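You operate a simulated robot arm through the tools that you are given. There is no shell and no other tool. Be economical: measure what you need, move in short steps, check, and stop when the job is done.

You run a simulated two-armed robot. Do the job below in one go: nothing can be reset, and whatever is moved stays where it is left.

TASK
Stop the conveyor and lift the blue crate with its bag over to the crate stand's side shelf.
Fine: black stop button first; draw the crate carriage back before you lift; speed knob to 1, tension knob well into the amber band.

The check looks at the end state, three seconds after you hand in, the way a careful person would. Anything else that was tipped, shoved, dropped, spilled or broken makes it a failure.

THE ROBOT
Two 7-joint arms with two-finger parallel grippers on one trunk, on a base that drives. Base frame: it is fixed to the floor where the robot stands at the start and does not move with it; the origin is under the middle of the robot, x ahead of it, y to its left, z up. Lengths are in mm, angles in degrees, forces in N, time in s.
The left shoulder is at the start at [70, 133, 1301], the right one opposite. Places, roughly: belt tension knob [-900, -300, 1000]; conveyor belt [-1700, -600, 800]; conveyor emergency stop button [300, -200, 1100]; conveyor speed knob [300, -200, 1200]; conveyor stop button [300, -200, 1200]; crate carriage [-500, -600, 500]; side shelf of the crate stand [100, -900, 500]. Payload 1.57 kg a hand.
The tool frame of a hand sits at the grasp point between the pads (the TCP): z along the fingers, y along the line on which they close. The tips reach 30 mm beyond it. Largest opening 80 mm; finger width 17, thickness 12; the body of the gripper, 40 by 82 mm, starts 80 mm behind the TCP.
Orientation is that of the tool frame in the base frame, as a unit quaternion [x, y, z, w]. With the fingers straight down and closing along the base's y, the tool's x points along the base's -x, its y along +y and its z along -z.

THE INTERFACE
- The arms move only by the tool send_rows. It takes "left_steps", "right_steps" or both (then of equal length, played together; a hand with none holds still); each is a list of rows, each a list of 7 numbers: the turn, a rotation vector about the tool's x, y, z in units of 120 degrees (1.0 is 120 degrees), then the shift along the tool's x, y, z in units of 250 mm (1.0 is 250 mm), then the finger opening in mm, from 0 to 80. In form: [[rx, ry, rz, dx, dy, dz, grip], ...]. A call has 1 to 12 rows; each row is the pose to reach, as a shift and turn from the pose commanded when the call began, along the tool's axes at that moment. A call with a number of a shift or a turn outside -1 to 1 is refused whole. Rows are played at 5 a second. More than 50 mm and 8.6 degrees between two rows, or a gripper value outside its range, and nothing of the call is played. Where a pose cannot be reached the arm comes as near as it can. A force on the tool above 40 N (or 10 N above the force at the start of the call, whichever is more), or a blocked arm, ends the call early, and 0.2 s more pass. Each finger travels about 153 mm/s and halts on what it meets, pressing with about 40 N; the grip force reading is that of the motor and also rises with nothing between the fingers. The clock runs only during rows and for 0.2 s after the last one: add rows that repeat a pose to give the fingers time. The reply holds the time, the measured pose of the TCP, the force on the tool along the base axes, the opening and the grip force, in the units named above and with some noise, with the torque about the TCP (base axes, N m) and any sound that the robot's microphone picked up.
- Cameras (640 x 400 px; columns grow to the right, rows downward): "scene" is now at [73.5, -78.2, 1513.1]; the picture's right is [-0.96, -0.28, 0.00], its down [-0.20, 0.69, -0.69] and it looks along [0.19, -0.67, -0.72] (base axes); focal length 214 px, centre (320, 200). "left" rides on the left gripper at [72, 7, -122] in its tool frame; the picture's right is [-0.09, 1.00, 0.00], its down [-0.84, -0.08, -0.54] and it looks along [-0.54, -0.05, 0.84] (tool axes); focal length 238 px, centre (320, 200). "right" rides on the right gripper at [72, -7, -122] in its tool frame; the picture's right is [0.09, 1.00, 0.00], its down [-0.84, 0.08, -0.54] and it looks along [-0.54, 0.05, 0.84] (tool axes); focal length 238 px, centre (320, 200). There is no depth. A picture from a camera that has moved, and an enlarged one, comes with that camera's place and axes in the base frame and with its lens.
- camera(camera): a new picture of that camera. It takes no simulated time.
- slide_trunk(by): slides the trunk up (or, below 0, down) by that many mm; the arms and the scene camera ride with it, the base frame stays. It gives what a move gives, with no picture.
- base_move(legs): drives the robot by 1 to 6 legs, each [ahead, left, turn to the left] in mm, mm and degrees, along the robot's own axes; the way and the turn of a leg run together, so that a leg with both is an arc; at most 1500 mm and 180 degrees a leg. The arms and the cameras ride along, it lands a little off, and it stops where it bumps. It gives what a move gives.
- turn_head(pan, tilt): turns the head with the scene camera to pan (to the left, within 86 degrees either way) and tilt (down, from -29 to 69), counted from straight ahead of the robot. It gives what a move gives.
- close_up(camera, box): a new picture of the part [left, top, right, bottom] of that camera's present view, enlarged. It takes no simulated time.
- hand_in(): hands the job in; it is judged then, once.

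Work in short steps. Places have to be worked out from the pictures, the camera data and where the tool is seen: move nearer, look again, correct. Check each grasp and each placing, and mend what went wrong. You have 120 turns and 108 pictures in all, those below and enlarged ones among them. Open the grippers and draw the arms clear of the work before you hand the job in, unless the task says otherwise; then end with one line.

The tools are called as name(argument=value, ...) on one line, values as JSON. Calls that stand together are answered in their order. send_rows: Moves the arms, as the interface text tells. Its arguments: {"type":"object","properties":{"left_steps":{"type":"array","items":{"type":"array","items":{"type":"number"}}},"right_steps":{"type":"array","items":{"type":"array","items":{"type":"number"}}}},"required":[]} The other tools are called the same way: slide_trunk (by) slides the trunk up or down; base_move (legs) drives the base; turn_head (pan, tilt) turns the head that bears the scene camera; camera (camera) takes a picture; close_up (camera, box) takes an enlarged picture of a part of a camera's view; hand_in () hands the job in.

At the start:

```text
clock: 0.0
left_position: [270.0, -32.0, 1391.0]
left_orientation: [-0.001, 1.0, -0.001, -0.002]
left_wrist_force: [74.1, 44.4, -5.8]
left_torque: [-5.98, 9.63, -4.15]
left_gripper_width: 79.8
left_grip_force: 0.1
right_position: [327.7, -429.2, 1334.5]
right_orientation: [-0.001, 1.0, -0.001, 0.001]
right_wrist_force: [0.3, 0.0, -0.1]
right_torque: [0.05, -0.01, -0.02]
right_gripper_width: 80.0
right_grip_force: 0.2
trunk travel left (down, up): [-875.0, 65.0]
robot x, y, heading: [2.1, 0.4, -0.3]
head pan, tilt: [-60.7, 47.2]
```

scene: 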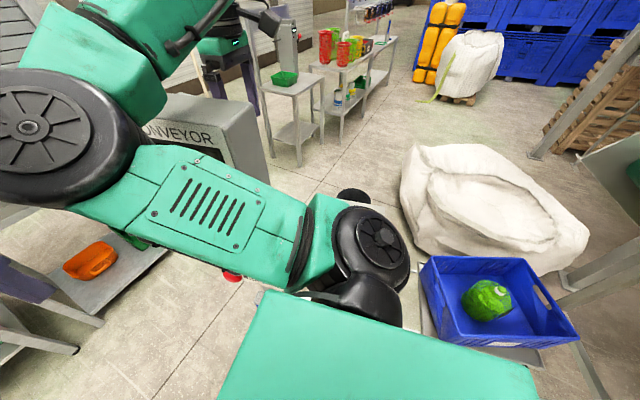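
right: 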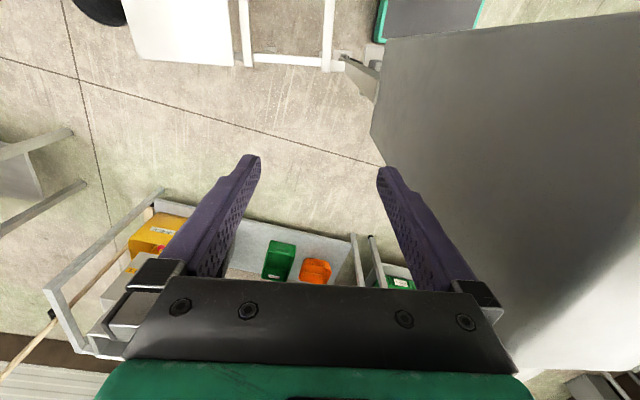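
left: 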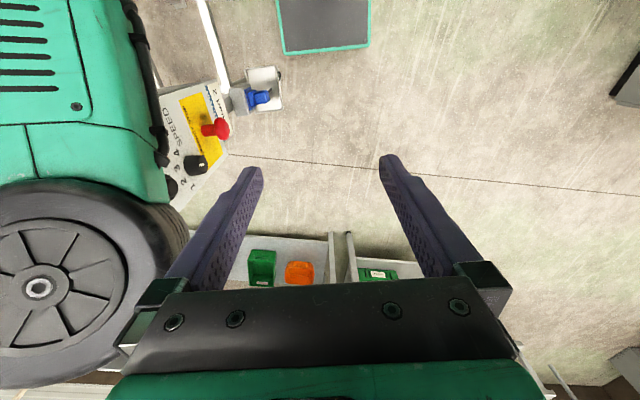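

The left hand shows a large force, so it seems to be touching the right arm. I'll look around with the head before moving any arm.

turn_head(pan=-20, tilt=45)

camera(camera="scene")

close_up(camera="left", box=[140, 60, 300, 210])

```text
clock: 1.1
left_position: [273.8, -30.9, 1392.7]
left_orientation: [-0.004, 1.0, -0.004, -0.005]
left_wrist_force: [87.6, 40.4, 6.9]
left_torque: [-5.53, 12.62, -3.73]
left_gripper_width: 80.0
left_grip_force: 0.0
right_position: [329.2, -427.9, 1335.4]
right_orientation: [-0.001, 1.0, -0.001, 0.0]
right_wrist_force: [-0.6, -0.7, 0.1]
right_torque: [-0.02, 0.02, -0.01]
right_gripper_width: 80.3
right_grip_force: 0.0
trunk travel left (down, up): [-875.0, 65.0]
robot x, y, heading: [-0.3, -2.8, 0.1]
head pan, tilt: [-20.0, 45.0]
```

```text
104 pictures are left
camera scene: at [79.1, -76.9, 1514.2], right [-0.94, -0.34, 0.0], down [-0.24, 0.67, -0.7], along [0.24, -0.66, -0.71], focal length 214 px, centre (320, 200)
```

scene: 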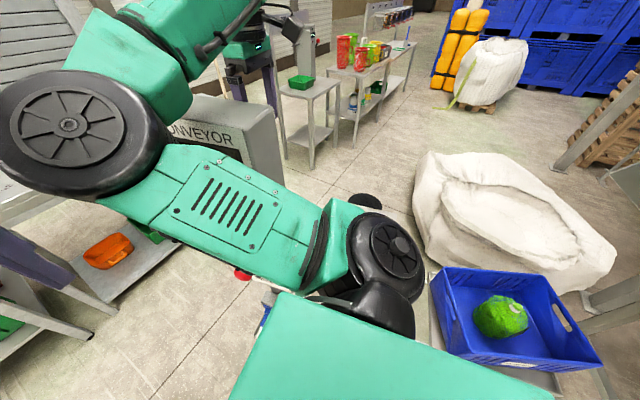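

```text
2.67 times, centred on (220, 135) of left
camera zoom: at [202.4, -23.4, 1514.9], right [0.08, 1.0, -0.01], down [0.84, -0.07, 0.54], along [0.53, -0.05, -0.84], focal length 636 px, centre (587, 373)
```

zoom: 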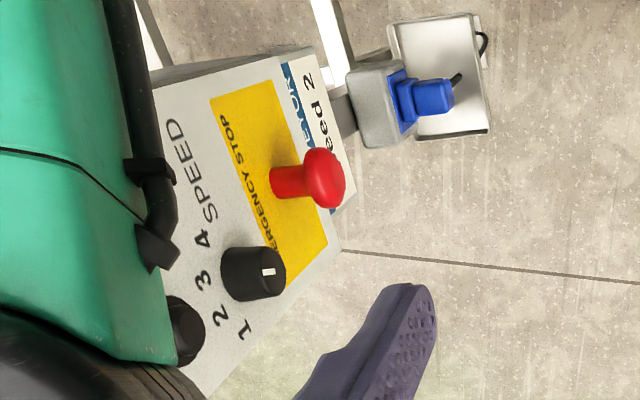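

The head barely turned and the left gripper is pushed in +x and +y, probably by the right arm's elbow. I'll move the left hand away in +y.

send_rows(left_steps=[[0, 0, 0, -0.04, 0.1, 0, 80], [0, 0, 0, -0.06, 0.2, 0, 80], [0, 0, 0, -0.06, 0.35, 0, 80], [0, 0, 0, -0.06, 0.5, 0, 80], [0, 0, 0, -0.06, 0.65, 0, 80], [0, 0, 0, -0.06, 0.8, 0, 80]])

turn_head(pan=-20, tilt=45)

camera(camera="scene")

camera(camera="left")

```text
clock: 2.5
left_position: [282.3, 168.0, 1391.1]
left_orientation: [-0.001, 1.0, -0.001, -0.001]
left_wrist_force: [-0.6, 0.5, -0.8]
left_torque: [0.01, 0.01, 0.02]
left_gripper_width: 80.1
left_grip_force: 0.0
right_position: [326.5, -427.0, 1336.4]
right_orientation: [-0.001, 1.0, -0.002, 0.001]
right_wrist_force: [-0.6, -0.1, -0.2]
right_torque: [0.0, 0.0, 0.02]
right_gripper_width: 80.1
right_grip_force: 0.0
trunk travel left (down, up): [-875.0, 65.0]
robot x, y, heading: [-0.7, -1.0, 0.0]
head pan, tilt: [-20.0, 45.0]
```

```text
clock: 3.1
left_position: [284.1, 165.7, 1391.4]
left_orientation: [0.0, 1.0, -0.002, -0.002]
left_wrist_force: [-0.4, -0.1, 0.3]
left_torque: [0.01, 0.02, 0.02]
left_gripper_width: 79.9
left_grip_force: 0.1
right_position: [327.6, -427.6, 1335.2]
right_orientation: [-0.001, 1.0, -0.002, 0.0]
right_wrist_force: [-0.2, 0.4, -1.1]
right_torque: [-0.01, 0.0, 0.04]
right_gripper_width: 80.0
right_grip_force: 0.3
trunk travel left (down, up): [-875.0, 65.0]
robot x, y, heading: [0.4, -2.0, 0.0]
head pan, tilt: [-20.0, 45.0]
```

```text
102 pictures are left
camera scene: at [127.4, -27.8, 1514.6], right [-0.34, -0.94, 0.0], down [-0.66, 0.24, -0.71], along [0.66, -0.24, -0.71], focal length 214 px, centre (320, 200)
```

scene: 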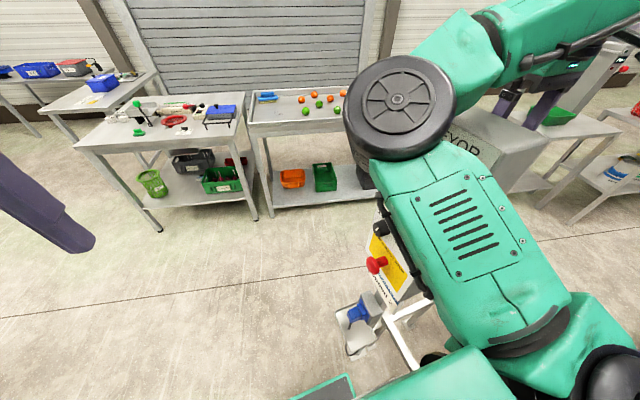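

```text
101 pictures are left
camera left: at [211.7, 173.2, 1513.9], right [0.09, 1.0, 0.0], down [0.84, -0.07, 0.54], along [0.54, -0.05, -0.84], focal length 238 px, centre (320, 200)
```

left: 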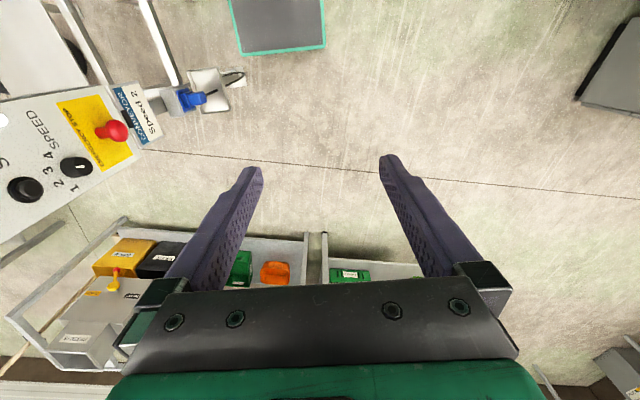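

The left hand is free and the head now turns. Next I'll look at the panel in detail and at the right side of the scene.

close_up(camera="left", box=[0, 60, 170, 240])

turn_head(pan=-86, tilt=40)

camera(camera="scene")

```text
2.22 times, centred on (85, 150) of left
camera zoom: at [211.7, 173.2, 1513.9], right [0.09, 1.0, 0.0], down [0.84, -0.07, 0.54], along [0.54, -0.05, -0.84], focal length 530 px, centre (842, 311)
```

zoom: 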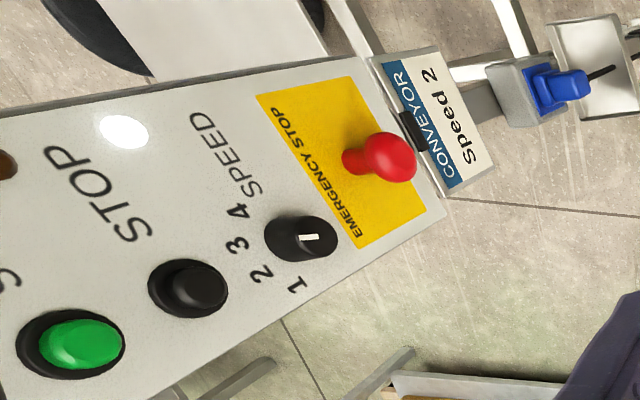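

```text
clock: 4.4
left_position: [284.5, 166.6, 1392.4]
left_orientation: [-0.001, 1.0, -0.001, -0.001]
left_wrist_force: [0.8, -0.6, 0.5]
left_torque: [-0.01, -0.04, -0.01]
left_gripper_width: 79.8
left_grip_force: 0.0
right_position: [327.9, -428.0, 1335.6]
right_orientation: [-0.001, 1.0, -0.001, -0.001]
right_wrist_force: [0.3, -0.1, 0.0]
right_torque: [0.01, -0.02, 0.01]
right_gripper_width: 79.9
right_grip_force: 0.0
trunk travel left (down, up): [-875.0, 65.0]
robot x, y, heading: [0.1, -0.2, 0.1]
head pan, tilt: [-85.9, 40.0]
```

```text
99 pictures are left
camera scene: at [57.5, -85.3, 1521.8], right [-1.0, -0.07, 0.0], down [-0.05, 0.64, -0.77], along [0.05, -0.76, -0.64], focal length 214 px, centre (320, 200)
```

scene: 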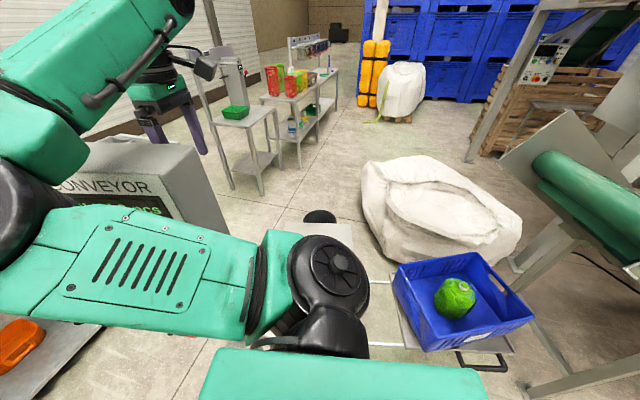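

Rough triangulation puts the emergency button at about (309,-220,1070) and the speed knob at (344,-245,1152). The panel seems to face -x, +y and up. I'll check the free floor on the left and look flatter to the right, toward the tension knob.

turn_head(pan=-86, tilt=10)

camera(camera="scene")

turn_head(pan=80, tilt=45)

camera(camera="scene")

```text
clock: 5.4
left_position: [284.9, 166.3, 1391.2]
left_orientation: [-0.001, 1.0, -0.001, -0.002]
left_wrist_force: [0.7, 0.1, -0.2]
left_torque: [-0.01, -0.01, 0.03]
left_gripper_width: 80.0
left_grip_force: 0.0
right_position: [327.8, -428.5, 1335.2]
right_orientation: [-0.001, 1.0, -0.001, 0.0]
right_wrist_force: [0.4, 0.5, -0.2]
right_torque: [0.01, -0.03, 0.01]
right_gripper_width: 80.2
right_grip_force: 0.1
trunk travel left (down, up): [-875.0, 65.0]
robot x, y, heading: [2.4, 0.4, 0.0]
head pan, tilt: [-85.9, 10.0]
```

```text
98 pictures are left
camera scene: at [58.1, -93.3, 1569.4], right [-1.0, -0.07, 0.0], down [-0.01, 0.17, -0.98], along [0.07, -0.98, -0.17], focal length 214 px, centre (320, 200)
```

scene: 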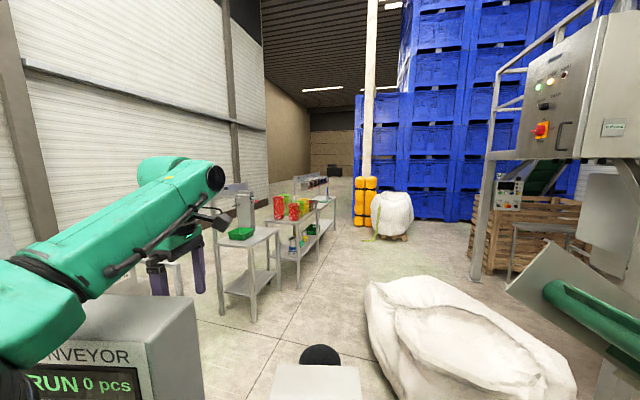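

```text
clock: 7.9
left_position: [284.6, 165.7, 1392.0]
left_orientation: [-0.001, 1.0, -0.001, -0.002]
left_wrist_force: [1.2, 0.3, -0.3]
left_torque: [0.04, -0.01, -0.02]
left_gripper_width: 80.0
left_grip_force: 0.1
right_position: [327.7, -428.0, 1335.4]
right_orientation: [-0.001, 1.0, -0.001, 0.0]
right_wrist_force: [0.6, -0.9, -0.5]
right_torque: [0.01, 0.0, 0.01]
right_gripper_width: 80.0
right_grip_force: 0.0
trunk travel left (down, up): [-875.0, 65.0]
robot x, y, heading: [0.2, 1.7, -0.1]
head pan, tilt: [80.0, 45.0]
```

```text
97 pictures are left
camera scene: at [65.7, 79.5, 1514.6], right [0.98, -0.17, 0.0], down [-0.12, -0.7, -0.71], along [0.12, 0.7, -0.71], focal length 214 px, centre (320, 200)
```

scene: 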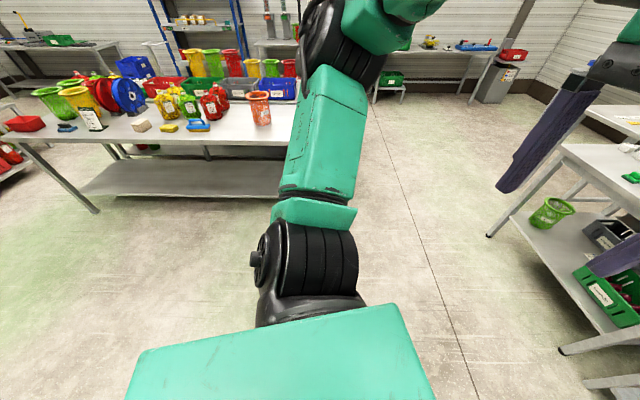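

The floor on the left is free. I'll raise the trunk for clearance, then drive left so that the panel ends up in front right of me.

slide_trunk(by=60)

base_move(legs=[[0, 300, 0]])

turn_head(pan=-45, tilt=40)

camera(camera="scene")

camera(camera="right")

```text
clock: 8.9
left_position: [284.2, 164.9, 1451.5]
left_orientation: [-0.001, 1.0, -0.001, -0.003]
left_wrist_force: [-0.8, -0.8, -0.1]
left_torque: [0.0, -0.01, -0.03]
left_gripper_width: 80.0
left_grip_force: 0.1
right_position: [328.6, -428.0, 1396.6]
right_orientation: [0.0, 1.0, -0.001, 0.0]
right_wrist_force: [0.7, 0.2, 1.0]
right_torque: [0.04, 0.0, 0.0]
right_gripper_width: 80.0
right_grip_force: 0.1
trunk travel left (down, up): [-935.0, 5.0]
robot x, y, heading: [-0.1, 0.5, -0.2]
head pan, tilt: [80.0, 45.0]
```

```text
clock: 10.1
left_position: [286.7, 232.4, 1451.4]
left_orientation: [0.0, 1.0, 0.004, -0.002]
left_wrist_force: [-0.2, 0.1, -0.5]
left_torque: [-0.08, -0.01, -0.01]
left_gripper_width: 80.1
left_grip_force: 0.0
right_position: [326.1, -368.8, 1394.3]
right_orientation: [0.002, 1.0, -0.011, 0.001]
right_wrist_force: [-2.5, -29.2, -6.9]
right_torque: [-0.1, -0.04, 0.25]
right_gripper_width: 52.0
right_grip_force: 0.1
trunk travel left (down, up): [-935.0, 5.0]
robot x, y, heading: [1.9, 77.9, 0.1]
head pan, tilt: [80.0, 45.0]
stopped in leg 1: the force on the tool passed its limit at 54 N (the readings are from after the stop); the commanded pose is now the measured one
```

```text
clock: 12.1
left_position: [284.4, 229.3, 1453.4]
left_orientation: [0.0, 1.0, 0.004, -0.002]
left_wrist_force: [0.6, -0.2, 0.0]
left_torque: [0.04, 0.02, 0.0]
left_gripper_width: 80.0
left_grip_force: 0.0
right_position: [327.1, -370.6, 1392.1]
right_orientation: [0.0, 1.0, -0.009, 0.003]
right_wrist_force: [0.2, -27.7, -0.9]
right_torque: [0.14, -0.01, 0.22]
right_gripper_width: 55.3
right_grip_force: 0.1
trunk travel left (down, up): [-935.0, 5.0]
robot x, y, heading: [-1.7, 74.2, -0.2]
head pan, tilt: [-45.0, 40.0]
```

```text
96 pictures are left
camera scene: at [111.6, 0.8, 1581.1], right [-0.71, -0.71, -0.01], down [-0.45, 0.46, -0.76], along [0.54, -0.53, -0.65], focal length 214 px, centre (320, 200)
```

scene: 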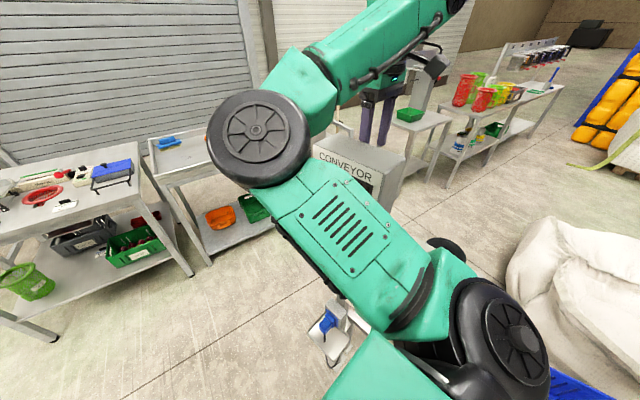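

```text
95 pictures are left
camera right: at [253.9, -374.5, 1514.9], right [-0.09, 1.0, -0.02], down [0.83, 0.09, 0.55], along [0.54, 0.04, -0.84], focal length 238 px, centre (320, 200)
```

right: 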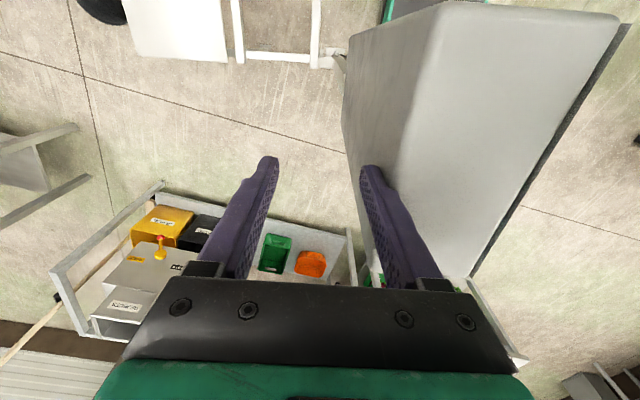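

The right fingers touched the back of the conveyor console. I'll back off, lift the right hand and look again.

base_move(legs=[[0, -50, 0]])

send_rows(right_steps=[[0, 0, 0, 0, -0.05, -0.15, 80], [0, 0, 0, 0, -0.05, -0.3, 80], [0, 0, 0, 0, -0.05, -0.45, 80], [0, 0, 0, 0, -0.05, -0.6, 80], [0, 0, 0, 0, -0.05, -0.75, 80], [0, 0, 0, 0, -0.05, -0.75, 80]])

camera(camera="right")

camera(camera="scene")

```text
clock: 13.1
left_position: [284.4, 200.3, 1450.4]
left_orientation: [-0.001, 1.0, -0.003, -0.002]
left_wrist_force: [-0.2, 1.1, -0.1]
left_torque: [-0.12, 0.01, -0.01]
left_gripper_width: 80.1
left_grip_force: 0.1
right_position: [327.5, -398.1, 1400.2]
right_orientation: [-0.002, 1.0, -0.015, 0.004]
right_wrist_force: [0.6, 1.4, -0.5]
right_torque: [-0.04, 0.01, 0.0]
right_gripper_width: 79.8
right_grip_force: 0.0
trunk travel left (down, up): [-935.0, 5.0]
robot x, y, heading: [3.4, 28.7, -0.0]
head pan, tilt: [-45.0, 40.0]
```

```text
clock: 14.4
left_position: [285.3, 196.7, 1450.7]
left_orientation: [-0.001, 1.0, -0.001, -0.002]
left_wrist_force: [-0.3, 0.9, 0.0]
left_torque: [-0.04, -0.04, 0.02]
left_gripper_width: 80.1
left_grip_force: 0.0
right_position: [326.7, -410.3, 1532.8]
right_orientation: [-0.002, 1.0, -0.013, 0.004]
right_wrist_force: [1.0, 1.3, 0.2]
right_torque: [-0.03, 0.03, -0.01]
right_gripper_width: 80.0
right_grip_force: 0.1
right hand out of reach, approached as far as the arm can: row 4, 5, 6
trunk travel left (down, up): [-935.0, 5.0]
robot x, y, heading: [4.3, 25.8, 0.2]
head pan, tilt: [-45.0, 40.0]
```

```text
94 pictures are left
camera right: at [253.8, -413.2, 1654.9], right [-0.1, 1.0, -0.03], down [0.83, 0.09, 0.54], along [0.54, 0.03, -0.84], focal length 238 px, centre (320, 200)
```

right: 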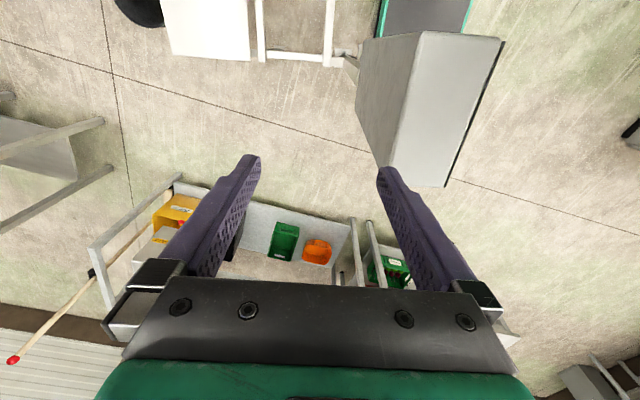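

```text
93 pictures are left
camera scene: at [113.3, -30.2, 1581.8], right [-0.71, -0.71, 0.0], down [-0.46, 0.45, -0.77], along [0.54, -0.54, -0.64], focal length 214 px, centre (320, 200)
```

scene: 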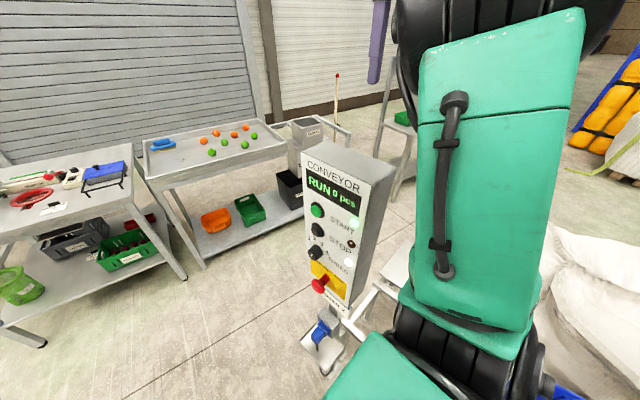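

The console is now clear and its face is visible, showing RUN, with the stop button at about (341,-246,1232). I'll enlarge the panel to get its normal.

close_up(camera="scene", box=[260, 130, 420, 330])

```text
2.00 times, centred on (340, 230) of scene
camera zoom: at [113.3, -30.2, 1581.8], right [-0.71, -0.71, 0.0], down [-0.46, 0.45, -0.77], along [0.54, -0.54, -0.64], focal length 429 px, centre (280, 140)
```

zoom: 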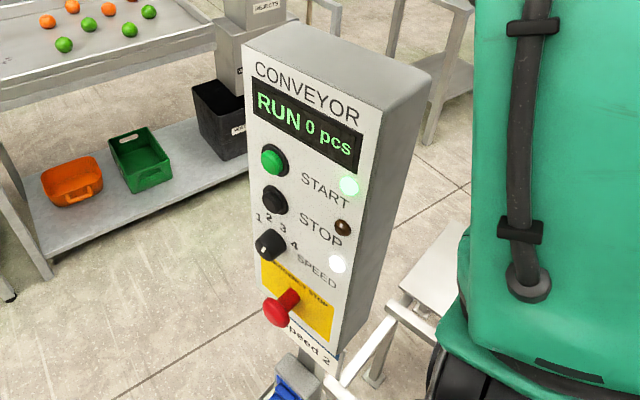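

Triangulation shows the panel face near y≈-262, spanning x 232 to 381 and facing +y, with the buttons at x≈341. I'll drive back a little and then left, so the left arm has room in front of it.

base_move(legs=[[-120, 0, 0], [0, 220, 0]])

camera(camera="scene")

camera(camera="left")

```text
clock: 17.0
left_position: [162.6, 407.3, 1452.4]
left_orientation: [-0.002, 1.0, 0.002, -0.002]
left_wrist_force: [0.5, -0.6, 1.3]
left_torque: [0.01, 0.03, 0.02]
left_gripper_width: 80.0
left_grip_force: 0.1
right_position: [202.9, -199.2, 1530.9]
right_orientation: [-0.001, 1.0, -0.008, 0.003]
right_wrist_force: [0.2, 0.2, 0.0]
right_torque: [0.02, 0.01, 0.0]
right_gripper_width: 80.1
right_grip_force: 0.1
trunk travel left (down, up): [-935.0, 5.0]
robot x, y, heading: [-120.1, 247.9, 0.1]
head pan, tilt: [-45.0, 40.0]
```

```text
91 pictures are left
camera scene: at [-10.0, 180.4, 1581.4], right [-0.71, -0.71, 0.0], down [-0.46, 0.46, -0.76], along [0.54, -0.54, -0.65], focal length 214 px, centre (320, 200)
```

scene: 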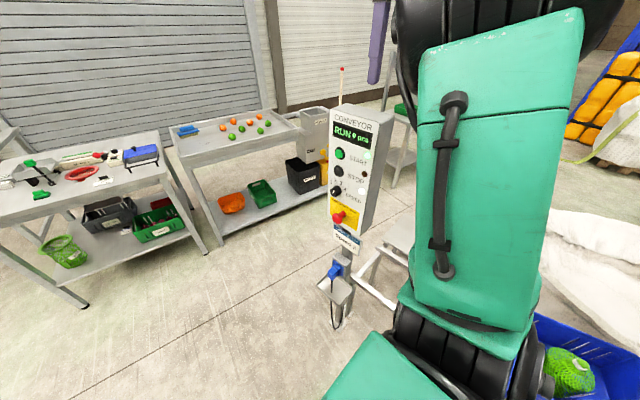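

```text
90 pictures are left
camera left: at [90.6, 413.7, 1574.4], right [0.09, 1.0, 0.0], down [0.84, -0.08, 0.54], along [0.54, -0.05, -0.84], focal length 238 px, centre (320, 200)
```

left: 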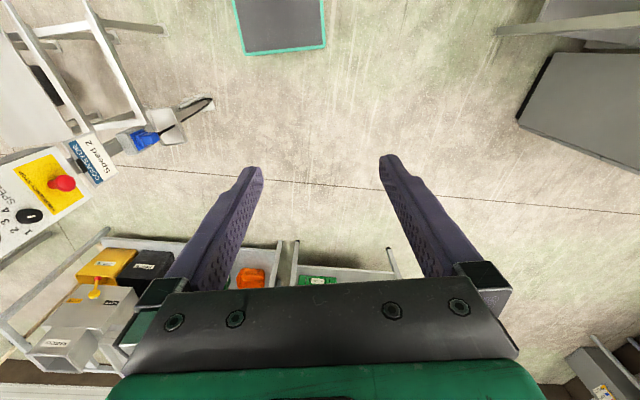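

All clear. I'll swing the left hand so its fingers point at -y, close them, and bring it in front of the panel.

send_rows(left_steps=[[0.068, 0, 0, -0.04, -0.07, 0.03, 0], [0.136, 0, 0, -0.08, -0.14, 0.06, 0], [0.204, 0, 0, -0.12, -0.21, 0.1, 0], [0.272, 0, 0, -0.16, -0.28, 0.14, 0], [0.34, 0, 0, -0.2, -0.35, 0.18, 0], [0.409, 0, 0, -0.25, -0.42, 0.22, 0], [0.477, 0, 0, -0.3, -0.49, 0.28, 0], [0.545, 0, 0, -0.35, -0.56, 0.34, 0], [0.613, 0, 0, -0.4, -0.63, 0.4, 0], [0.681, 0, 0, -0.45, -0.7, 0.46, 0], [0.75, 0, 0, -0.5, -0.77, 0.52, 0], [0.75, 0, 0, -0.55, -0.85, 0.6, 0]])

camera(camera="left")

camera(camera="scene")

```text
clock: 19.6
left_position: [300.3, 199.9, 1300.3]
left_orientation: [0.002, -0.706, 0.708, 0.001]
left_wrist_force: [-0.5, -0.5, 0.7]
left_torque: [-0.01, 0.0, 0.01]
left_gripper_width: 0.1
left_grip_force: 21.1
right_position: [203.2, -196.0, 1532.8]
right_orientation: [0.0, 1.0, -0.011, 0.003]
right_wrist_force: [0.2, 0.3, 0.4]
right_torque: [0.02, 0.03, -0.01]
right_gripper_width: 80.0
right_grip_force: 0.1
trunk travel left (down, up): [-935.0, 5.0]
robot x, y, heading: [-123.7, 246.9, 0.1]
head pan, tilt: [-45.0, 40.0]
```

```text
89 pictures are left
camera left: at [228.4, 321.1, 1294.6], right [0.09, 0.0, -1.0], down [0.84, 0.54, 0.07], along [0.54, -0.84, 0.05], focal length 238 px, centre (320, 200)
```

left: 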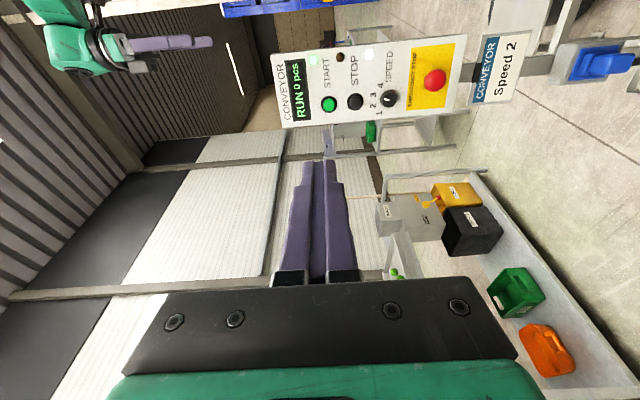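

```text
88 pictures are left
camera scene: at [-10.1, 185.4, 1581.7], right [-0.71, -0.71, 0.0], down [-0.46, 0.46, -0.77], along [0.54, -0.54, -0.64], focal length 214 px, centre (320, 200)
```

scene: 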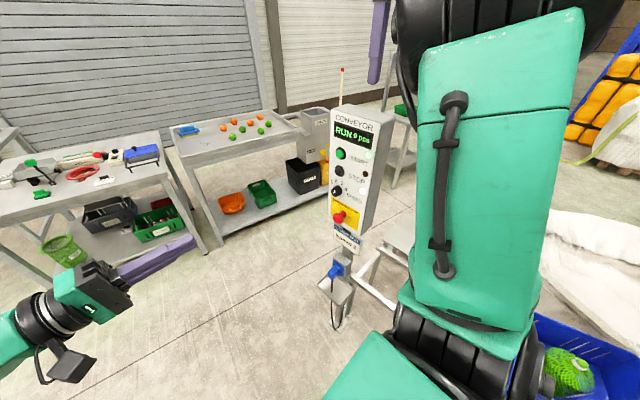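

The stop button comes out at (337,-246,1229). I'll approach in line with it, stopping about 130 mm short.

send_rows(left_steps=[[0, 0, 0, -0.05, 0.1, 0.15, 0], [0, 0, 0, -0.1, 0.2, 0.3, 0], [0, 0, 0, -0.148, 0.284, 0.45, 0], [0, 0, 0, -0.148, 0.284, 0.6, 0], [0, 0, 0, -0.148, 0.284, 0.75, 0], [0, 0, 0, -0.148, 0.284, 0.9, 0], [0, 0, 0, -0.148, 0.284, 1.0, 0]])

camera(camera="left")

camera(camera="scene")

```text
clock: 21.2
left_position: [336.6, -48.0, 1229.8]
left_orientation: [0.002, -0.707, 0.707, 0.0]
left_wrist_force: [-0.1, -0.1, -0.7]
left_torque: [0.0, 0.02, -0.03]
left_gripper_width: 0.1
left_grip_force: 21.7
right_position: [201.0, -195.0, 1531.2]
right_orientation: [0.0, 1.0, -0.011, 0.003]
right_wrist_force: [-0.6, -1.0, -0.8]
right_torque: [0.02, -0.02, -0.01]
right_gripper_width: 79.8
right_grip_force: 0.0
trunk travel left (down, up): [-935.0, 5.0]
robot x, y, heading: [-122.1, 246.3, -0.2]
head pan, tilt: [-45.0, 40.0]
```

```text
87 pictures are left
camera left: at [263.5, 73.4, 1223.9], right [0.09, 0.0, -1.0], down [0.84, 0.54, 0.08], along [0.54, -0.84, 0.05], focal length 238 px, centre (320, 200)
```

left: 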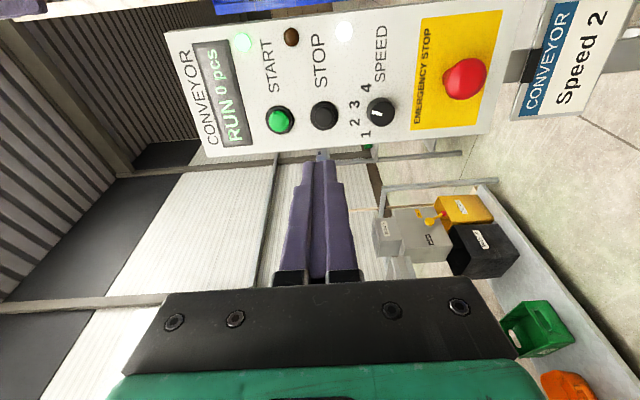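

```text
86 pictures are left
camera scene: at [-11.7, 185.4, 1581.8], right [-0.71, -0.71, 0.0], down [-0.45, 0.46, -0.77], along [0.54, -0.54, -0.64], focal length 214 px, centre (320, 200)
```

scene: 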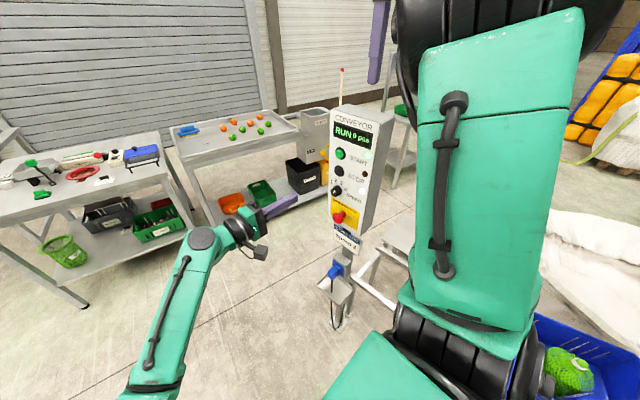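

Alignment is good: the button lies at x≈338, z≈1228 and I'm at 336.6, 1229.8. I'll advance to about 15 mm from the button and check.

send_rows(left_steps=[[0, 0, 0, -0.004, 0.005, 0.15, 0], [0, 0, 0, -0.004, 0.005, 0.3, 0], [0, 0, 0, -0.004, 0.005, 0.45, 0], [0, 0, 0, -0.004, 0.005, 0.56, 0], [0, 0, 0, -0.004, 0.005, 0.6, 0]])

camera(camera="left")

close_up(camera="scene", box=[240, 90, 400, 250])

```text
clock: 22.4
left_position: [327.2, -123.1, 1249.4]
left_orientation: [0.002, -0.706, 0.708, 0.001]
left_wrist_force: [0.4, -0.5, -0.6]
left_torque: [-0.01, -0.03, -0.03]
left_gripper_width: 0.1
left_grip_force: 21.3
left hand out of reach, approached as far as the arm can: row 2, 3, 4, 5
right_position: [200.8, -194.9, 1532.8]
right_orientation: [-0.001, 1.0, -0.012, 0.004]
right_wrist_force: [-0.4, 0.7, -0.7]
right_torque: [0.03, -0.04, 0.0]
right_gripper_width: 79.9
right_grip_force: 0.0
trunk travel left (down, up): [-935.0, 5.0]
robot x, y, heading: [-120.7, 246.1, 0.1]
head pan, tilt: [-45.0, 40.0]
```

```text
85 pictures are left
camera left: at [254.8, -0.6, 1243.5], right [0.09, 0.0, -1.0], down [0.84, 0.54, 0.07], along [0.54, -0.84, 0.05], focal length 238 px, centre (320, 200)
```

left: 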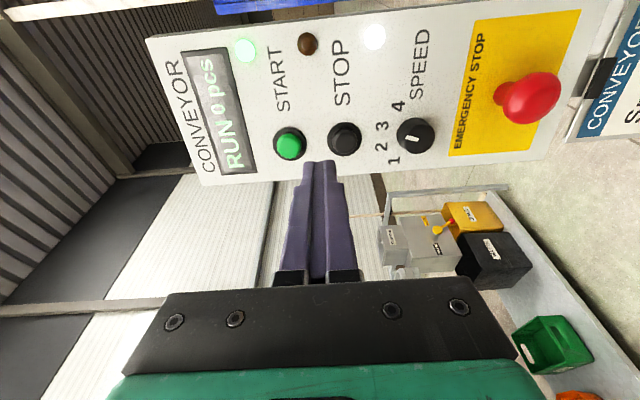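

```text
2.50 times, centred on (320, 170) of scene
camera zoom: at [-11.0, 186.3, 1581.7], right [-0.71, -0.71, 0.0], down [-0.45, 0.46, -0.77], along [0.54, -0.54, -0.64], focal length 536 px, centre (320, 275)
```

zoom: 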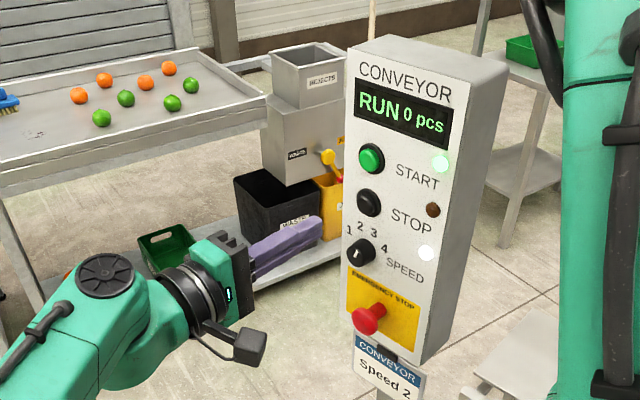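

The left arm is fully stretched here. I'll retract the hand, then turn the base right and move a bit closer.

send_rows(left_steps=[[0, 0, 0, 0, 0, -0.2, 0], [0, 0, 0, 0, 0, -0.4, 0], [0, 0, 0, 0, 0, -0.6, 0], [0, 0, 0, 0, 0, -0.8, 0], [0, 0, 0, 0, 0, -1.0, 0], [0, 0, 0, 0, 0, -1.0, 0]])

base_move(legs=[[0, 0, -30], [100, 0, 0]])

turn_head(pan=-25, tilt=35)

camera(camera="scene")

```text
clock: 23.8
left_position: [321.0, 131.7, 1250.5]
left_orientation: [-0.002, 0.707, -0.707, -0.001]
left_wrist_force: [-0.2, -0.3, 1.1]
left_torque: [-0.03, 0.01, -0.02]
left_gripper_width: 0.0
left_grip_force: 20.8
right_position: [202.3, -192.9, 1532.4]
right_orientation: [-0.001, 1.0, -0.013, 0.004]
right_wrist_force: [-0.1, -1.0, 0.1]
right_torque: [0.02, 0.02, 0.01]
right_gripper_width: 79.9
right_grip_force: 0.0
trunk travel left (down, up): [-935.0, 5.0]
robot x, y, heading: [-122.3, 244.3, 0.1]
head pan, tilt: [-45.0, 40.0]
```

```text
clock: 26.4
left_position: [279.3, -123.7, 1252.9]
left_orientation: [-0.187, -0.681, 0.684, 0.184]
left_wrist_force: [-0.1, 0.4, 0.3]
left_torque: [0.01, 0.01, 0.06]
left_gripper_width: 0.1
left_grip_force: 21.9
right_position: [10.5, -342.4, 1535.0]
right_orientation: [0.262, 0.965, -0.014, 0.003]
right_wrist_force: [-0.1, 0.0, 0.0]
right_torque: [0.0, -0.06, -0.03]
right_gripper_width: 79.8
right_grip_force: 0.1
trunk travel left (down, up): [-935.0, 5.0]
robot x, y, heading: [-37.6, 198.3, -30.5]
head pan, tilt: [-45.0, 40.0]
```

```text
clock: 27.2
left_position: [286.6, -128.1, 1249.8]
left_orientation: [-0.184, -0.682, 0.683, 0.187]
left_wrist_force: [0.6, 0.3, 0.1]
left_torque: [0.02, 0.02, 0.01]
left_gripper_width: 0.2
left_grip_force: 21.7
right_position: [19.7, -346.9, 1533.0]
right_orientation: [0.263, 0.965, -0.012, 0.0]
right_wrist_force: [0.6, 0.1, 0.0]
right_torque: [0.01, 0.05, 0.0]
right_gripper_width: 79.9
right_grip_force: 0.1
trunk travel left (down, up): [-935.0, 5.0]
robot x, y, heading: [-36.8, 198.8, -30.5]
head pan, tilt: [-25.0, 35.0]
```

```text
83 pictures are left
camera scene: at [57.4, 98.7, 1589.2], right [-0.82, -0.57, 0.0], down [-0.33, 0.47, -0.82], along [0.46, -0.67, -0.57], focal length 214 px, centre (320, 200)
```

scene: 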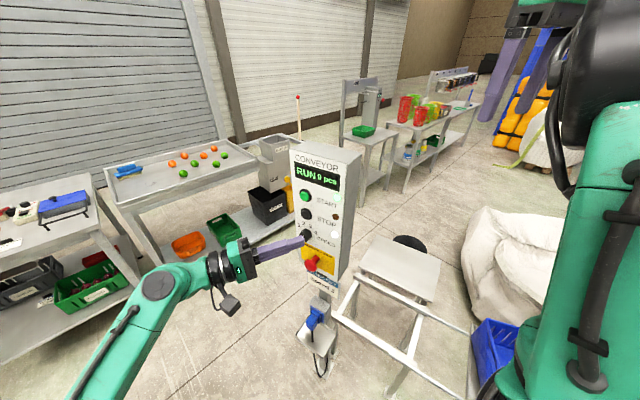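

Plenty of room now. I'll square the left hand to the panel again, in line with the stop button and about 45 mm short of it.

send_rows(left_steps=[[0, -0.06, 0, -0.06, 0.02, -0.02, 0], [0, -0.12, 0, -0.12, 0.04, -0.02, 0], [0, -0.19, 0, -0.18, 0.06, 0, 0], [0, -0.254, 0, -0.24, 0.08, 0.02, 0], [0, -0.254, 0, -0.261, 0.088, 0.041, 0]])

camera(camera="left")

close_up(camera="scene", box=[220, 130, 380, 290])

```text
clock: 28.4
left_position: [336.9, -170.3, 1229.0]
left_orientation: [-0.003, 0.707, -0.707, 0.0]
left_wrist_force: [-1.0, 0.3, -0.5]
left_torque: [0.01, -0.03, 0.0]
left_gripper_width: 0.0
left_grip_force: 20.6
right_position: [17.3, -346.6, 1533.2]
right_orientation: [0.262, 0.965, -0.013, 0.0]
right_wrist_force: [-0.5, 0.5, 0.0]
right_torque: [0.0, 0.0, 0.0]
right_gripper_width: 80.0
right_grip_force: 0.0
trunk travel left (down, up): [-935.0, 5.0]
robot x, y, heading: [-37.2, 199.4, -30.5]
head pan, tilt: [-25.0, 35.0]
```

```text
82 pictures are left
camera left: at [264.2, -48.0, 1223.0], right [0.09, 0.0, -1.0], down [0.84, 0.54, 0.07], along [0.54, -0.84, 0.05], focal length 238 px, centre (320, 200)
```

left: 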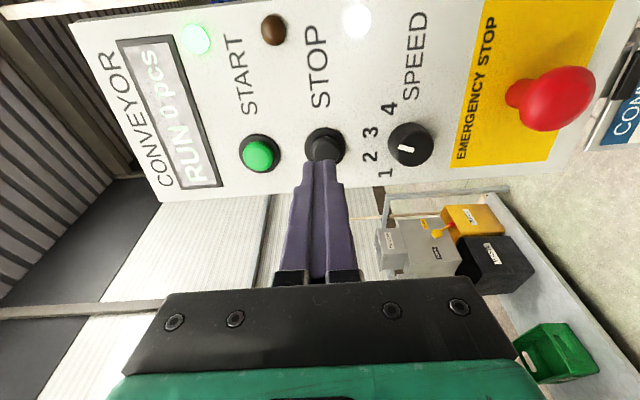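

```text
2.50 times, centred on (300, 210) of scene
camera zoom: at [56.2, 99.4, 1589.4], right [-0.82, -0.57, 0.0], down [-0.33, 0.47, -0.82], along [0.46, -0.67, -0.57], focal length 536 px, centre (370, 175)
```

zoom: 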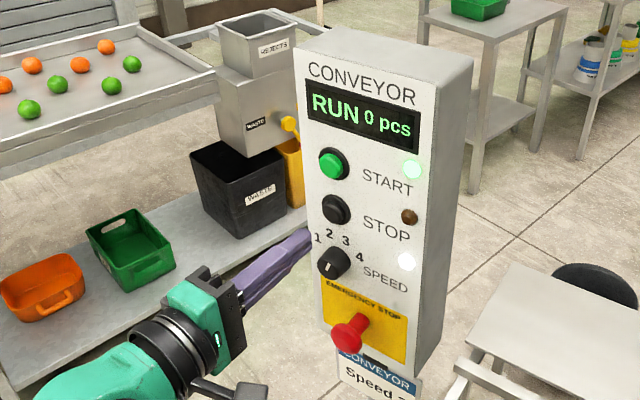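

The fingertip is lined up with the stop button. I'll push in small steps until it gives, then withdraw.

send_rows(left_steps=[[0, 0, 0, 0.006, 0.006, 0.08, 0], [0, 0, 0, 0.006, 0.006, 0.14, 0], [0, 0, 0, 0.006, 0.006, 0.17, 0], [0, 0, 0, 0.006, 0.006, 0.185, 0], [0, 0, 0, 0.006, 0.006, 0.2, 0], [0, 0, 0, 0.006, 0.006, 0.21, 0], [0, 0, 0, 0.006, 0.006, 0.22, 0], [0, 0, 0, 0.006, 0.006, 0.23, 0]])

close_up(camera="scene", box=[220, 130, 380, 290])

```text
clock: 30.2
left_position: [337.2, -219.2, 1226.9]
left_orientation: [0.002, -0.707, 0.707, 0.0]
left_wrist_force: [-0.3, 21.1, -7.0]
left_torque: [0.2, -0.03, 0.16]
left_gripper_width: 0.1
left_grip_force: 21.1
right_position: [18.5, -338.9, 1536.6]
right_orientation: [0.262, 0.965, -0.016, 0.001]
right_wrist_force: [0.7, 0.2, -0.6]
right_torque: [0.0, -0.02, -0.01]
right_gripper_width: 80.0
right_grip_force: 0.0
trunk travel left (down, up): [-935.0, 5.0]
robot x, y, heading: [-36.8, 198.0, -30.4]
head pan, tilt: [-25.0, 35.0]
heard: click
```

```text
2.50 times, centred on (300, 210) of scene
camera zoom: at [57.3, 107.8, 1589.7], right [-0.82, -0.57, 0.0], down [-0.33, 0.47, -0.82], along [0.46, -0.68, -0.57], focal length 536 px, centre (370, 175)
```

zoom: 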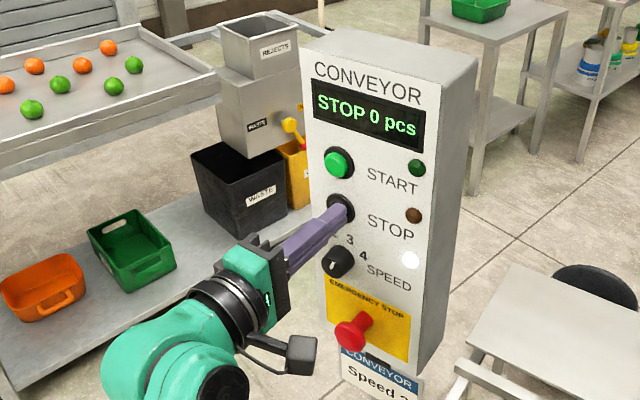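

The display reads STOP. I'll withdraw, go down to the knob's height, and look at the knob closely.

send_rows(left_steps=[[0, 0, 0, 0, 0, -0.15, 0], [0, 0, 0, 0, 0.1, -0.3, 0], [0, 0, 0, 0, 0.2, -0.35, 30], [0, 0, 0, 0, 0.3, -0.35, 60], [0, 0, 0, 0, 0.3, -0.35, 60]])

close_up(camera="left", box=[240, 60, 400, 180])

camera(camera="left")

```text
clock: 31.4
left_position: [332.5, -139.7, 1150.8]
left_orientation: [-0.002, 0.708, -0.706, -0.001]
left_wrist_force: [0.6, -0.4, 0.6]
left_torque: [0.0, -0.01, 0.06]
left_gripper_width: 60.0
left_grip_force: 0.1
right_position: [17.7, -345.3, 1533.5]
right_orientation: [0.262, 0.965, -0.013, 0.0]
right_wrist_force: [0.0, -0.4, -0.7]
right_torque: [0.01, 0.01, 0.02]
right_gripper_width: 80.3
right_grip_force: 0.1
trunk travel left (down, up): [-935.0, 5.0]
robot x, y, heading: [-38.5, 194.5, -30.7]
head pan, tilt: [-25.0, 35.0]
```

```text
3.33 times, centred on (320, 120) of left
camera zoom: at [259.9, -18.1, 1145.2], right [0.09, 0.0, -1.0], down [0.84, 0.54, 0.07], along [0.54, -0.84, 0.05], focal length 794 px, centre (320, 467)
```

zoom: 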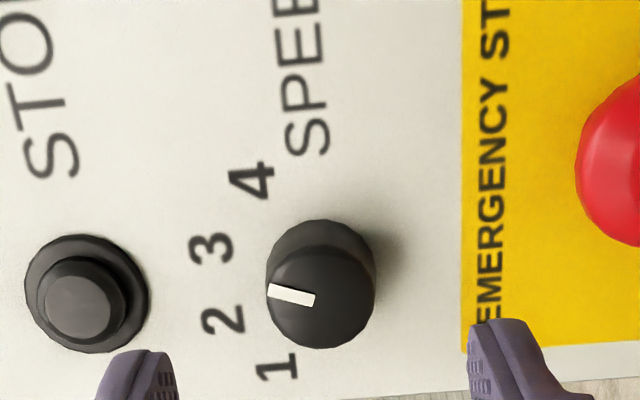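

```text
78 pictures are left
camera left: at [259.9, -18.1, 1145.2], right [0.09, 0.0, -1.0], down [0.84, 0.54, 0.07], along [0.54, -0.84, 0.05], focal length 238 px, centre (320, 200)
```

left: 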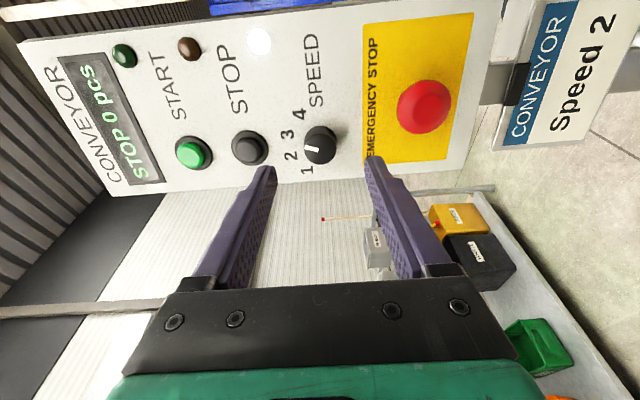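

Triangulating the labels gives a dial centre near (344,1153) in x and z, with labels 40° apart and 1 at 60° toward +x. I'll pre-rotate the jaws 30° and move in around the knob, open.

send_rows(left_steps=[[0, 0, 0.06, -0.02, -0.004, 0.03, 60], [0, 0, 0.12, -0.044, -0.008, 0.06, 60], [0, 0, 0.18, -0.044, -0.008, 0.12, 60], [0, 0, 0.25, -0.044, -0.008, 0.18, 60], [0, 0, 0.25, -0.044, -0.008, 0.22, 60]])

camera(camera="left")

close_up(camera="scene", box=[240, 170, 380, 290])

```text
clock: 32.6
left_position: [347.4, -194.7, 1152.0]
left_orientation: [0.181, 0.684, -0.683, 0.183]
left_wrist_force: [-0.5, 0.3, 0.6]
left_torque: [0.02, -0.05, 0.01]
left_gripper_width: 60.2
left_grip_force: 0.0
right_position: [18.1, -346.7, 1532.8]
right_orientation: [0.262, 0.965, -0.014, 0.0]
right_wrist_force: [0.7, 0.4, 0.3]
right_torque: [0.0, -0.02, 0.01]
right_gripper_width: 80.1
right_grip_force: 0.0
trunk travel left (down, up): [-935.0, 5.0]
robot x, y, heading: [-36.3, 198.4, -30.6]
head pan, tilt: [-25.0, 35.0]
```

```text
77 pictures are left
camera left: at [287.7, -74.0, 1112.3], right [0.58, 0.0, -0.82], down [0.69, 0.54, 0.48], along [0.44, -0.84, 0.31], focal length 238 px, centre (320, 200)
```

left: 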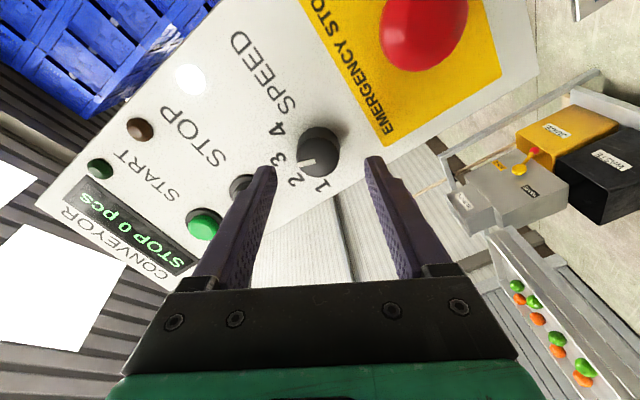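

```text
3.33 times, centred on (310, 230) of scene
camera zoom: at [56.4, 98.7, 1589.3], right [-0.82, -0.57, 0.0], down [-0.33, 0.47, -0.82], along [0.46, -0.67, -0.57], focal length 715 px, centre (353, 100)
```

zoom: 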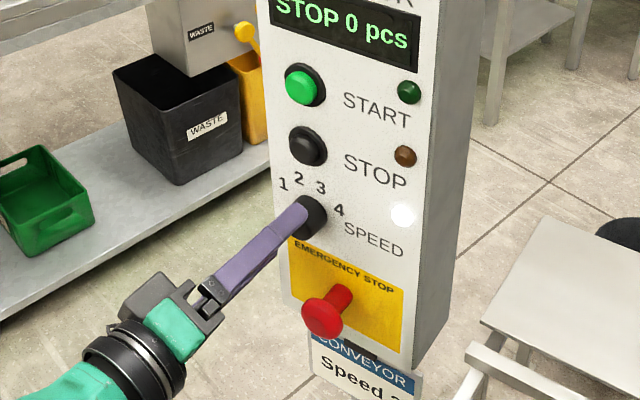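

The knob is between the jaws. I'll advance the last 29 mm and close on it.

send_rows(left_steps=[[0, 0, 0, 0.006, -0.013, 0.06, 60], [0, 0, 0, 0.006, -0.013, 0.115, 60], [0, 0, 0, 0.006, -0.013, 0.115, 45], [0, 0, 0, 0.006, -0.013, 0.115, 32], [0, 0, 0, 0.006, -0.013, 0.115, 32], [0, 0, 0, 0.006, -0.013, 0.115, 20], [0, 0, 0, 0.006, -0.013, 0.115, 20]])

camera(camera="left")

```text
clock: 34.2
left_position: [343.7, -223.0, 1153.9]
left_orientation: [0.181, 0.686, -0.681, 0.181]
left_wrist_force: [0.9, 3.2, -8.9]
left_torque: [0.88, 0.05, 1.17]
left_gripper_width: 32.0
left_grip_force: 40.7
right_position: [19.5, -348.2, 1533.1]
right_orientation: [0.262, 0.965, -0.013, 0.001]
right_wrist_force: [0.3, 0.5, -0.2]
right_torque: [-0.04, -0.01, -0.02]
right_gripper_width: 80.1
right_grip_force: 0.0
trunk travel left (down, up): [-935.0, 5.0]
robot x, y, heading: [-42.5, 199.5, -30.6]
head pan, tilt: [-25.0, 35.0]
```

```text
75 pictures are left
camera left: at [283.8, -102.2, 1112.0], right [0.57, 0.0, -0.82], down [0.69, 0.54, 0.48], along [0.45, -0.84, 0.31], focal length 238 px, centre (320, 200)
```

left: 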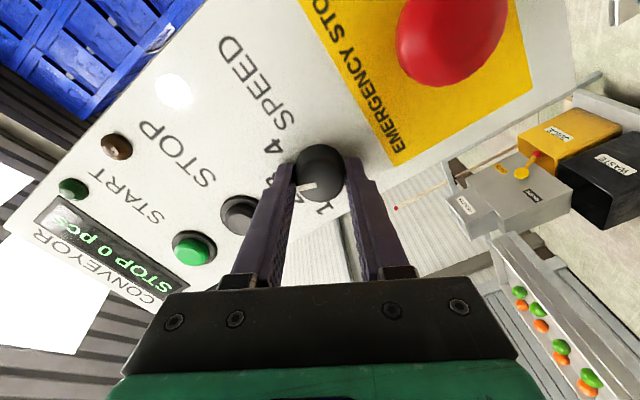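

The knob is held at 32 mm. I'll turn it 55° toward 1, in small steps.

send_rows(left_steps=[[0, 0, -0.06, 0, 0, 0, 20], [0, 0, -0.12, 0, 0, 0, 20], [0, 0, -0.18, 0, 0, 0, 20], [0, 0, -0.24, 0, 0, 0, 20], [0, 0, -0.3, 0, 0, 0, 20], [0, 0, -0.36, 0, 0, 0, 20], [0, 0, -0.42, 0, 0, 0, 20], [0, 0, -0.46, 0, 0, 0, 20]])

camera(camera="left")

close_up(camera="left", box=[260, 80, 420, 200])

```text
clock: 36.0
left_position: [344.6, -225.3, 1152.0]
left_orientation: [-0.158, 0.692, -0.686, -0.157]
left_wrist_force: [-9.6, 4.9, -31.5]
left_torque: [-0.79, -0.06, -0.54]
left_gripper_width: 32.5
left_grip_force: 40.8
right_position: [18.1, -348.3, 1531.9]
right_orientation: [0.261, 0.965, -0.012, 0.0]
right_wrist_force: [0.3, 0.2, -0.1]
right_torque: [0.0, -0.02, -0.02]
right_gripper_width: 80.1
right_grip_force: 0.1
trunk travel left (down, up): [-935.0, 5.0]
robot x, y, heading: [-35.1, 199.0, -30.7]
head pan, tilt: [-25.0, 35.0]
```

```text
74 pictures are left
camera left: at [275.9, -102.8, 1178.7], right [-0.35, 0.01, -0.94], down [0.79, 0.54, -0.29], along [0.51, -0.84, -0.2], focal length 238 px, centre (320, 200)
```

left: 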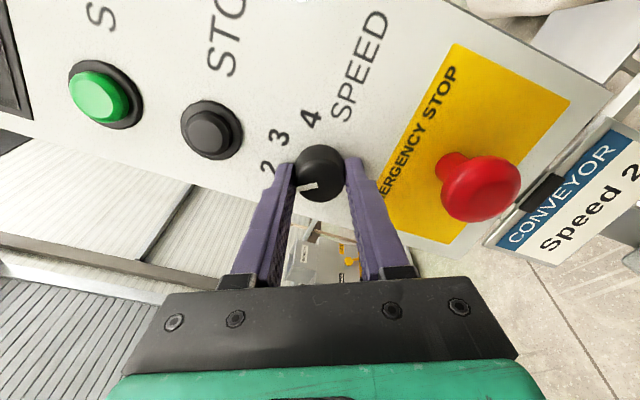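

```text
3.33 times, centred on (340, 140) of left
camera zoom: at [275.9, -102.8, 1178.7], right [-0.35, 0.01, -0.94], down [0.79, 0.54, -0.29], along [0.51, -0.84, -0.2], focal length 794 px, centre (253, 400)
```

zoom: 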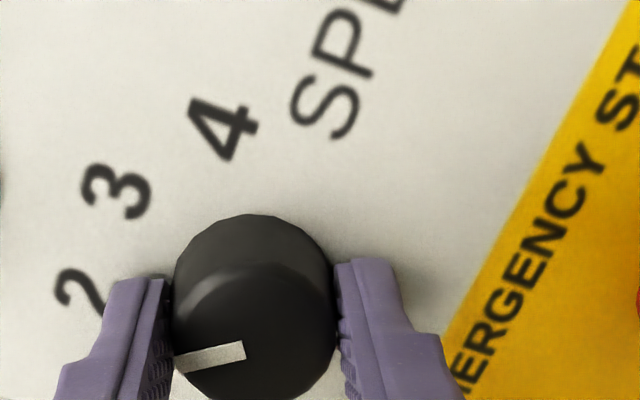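

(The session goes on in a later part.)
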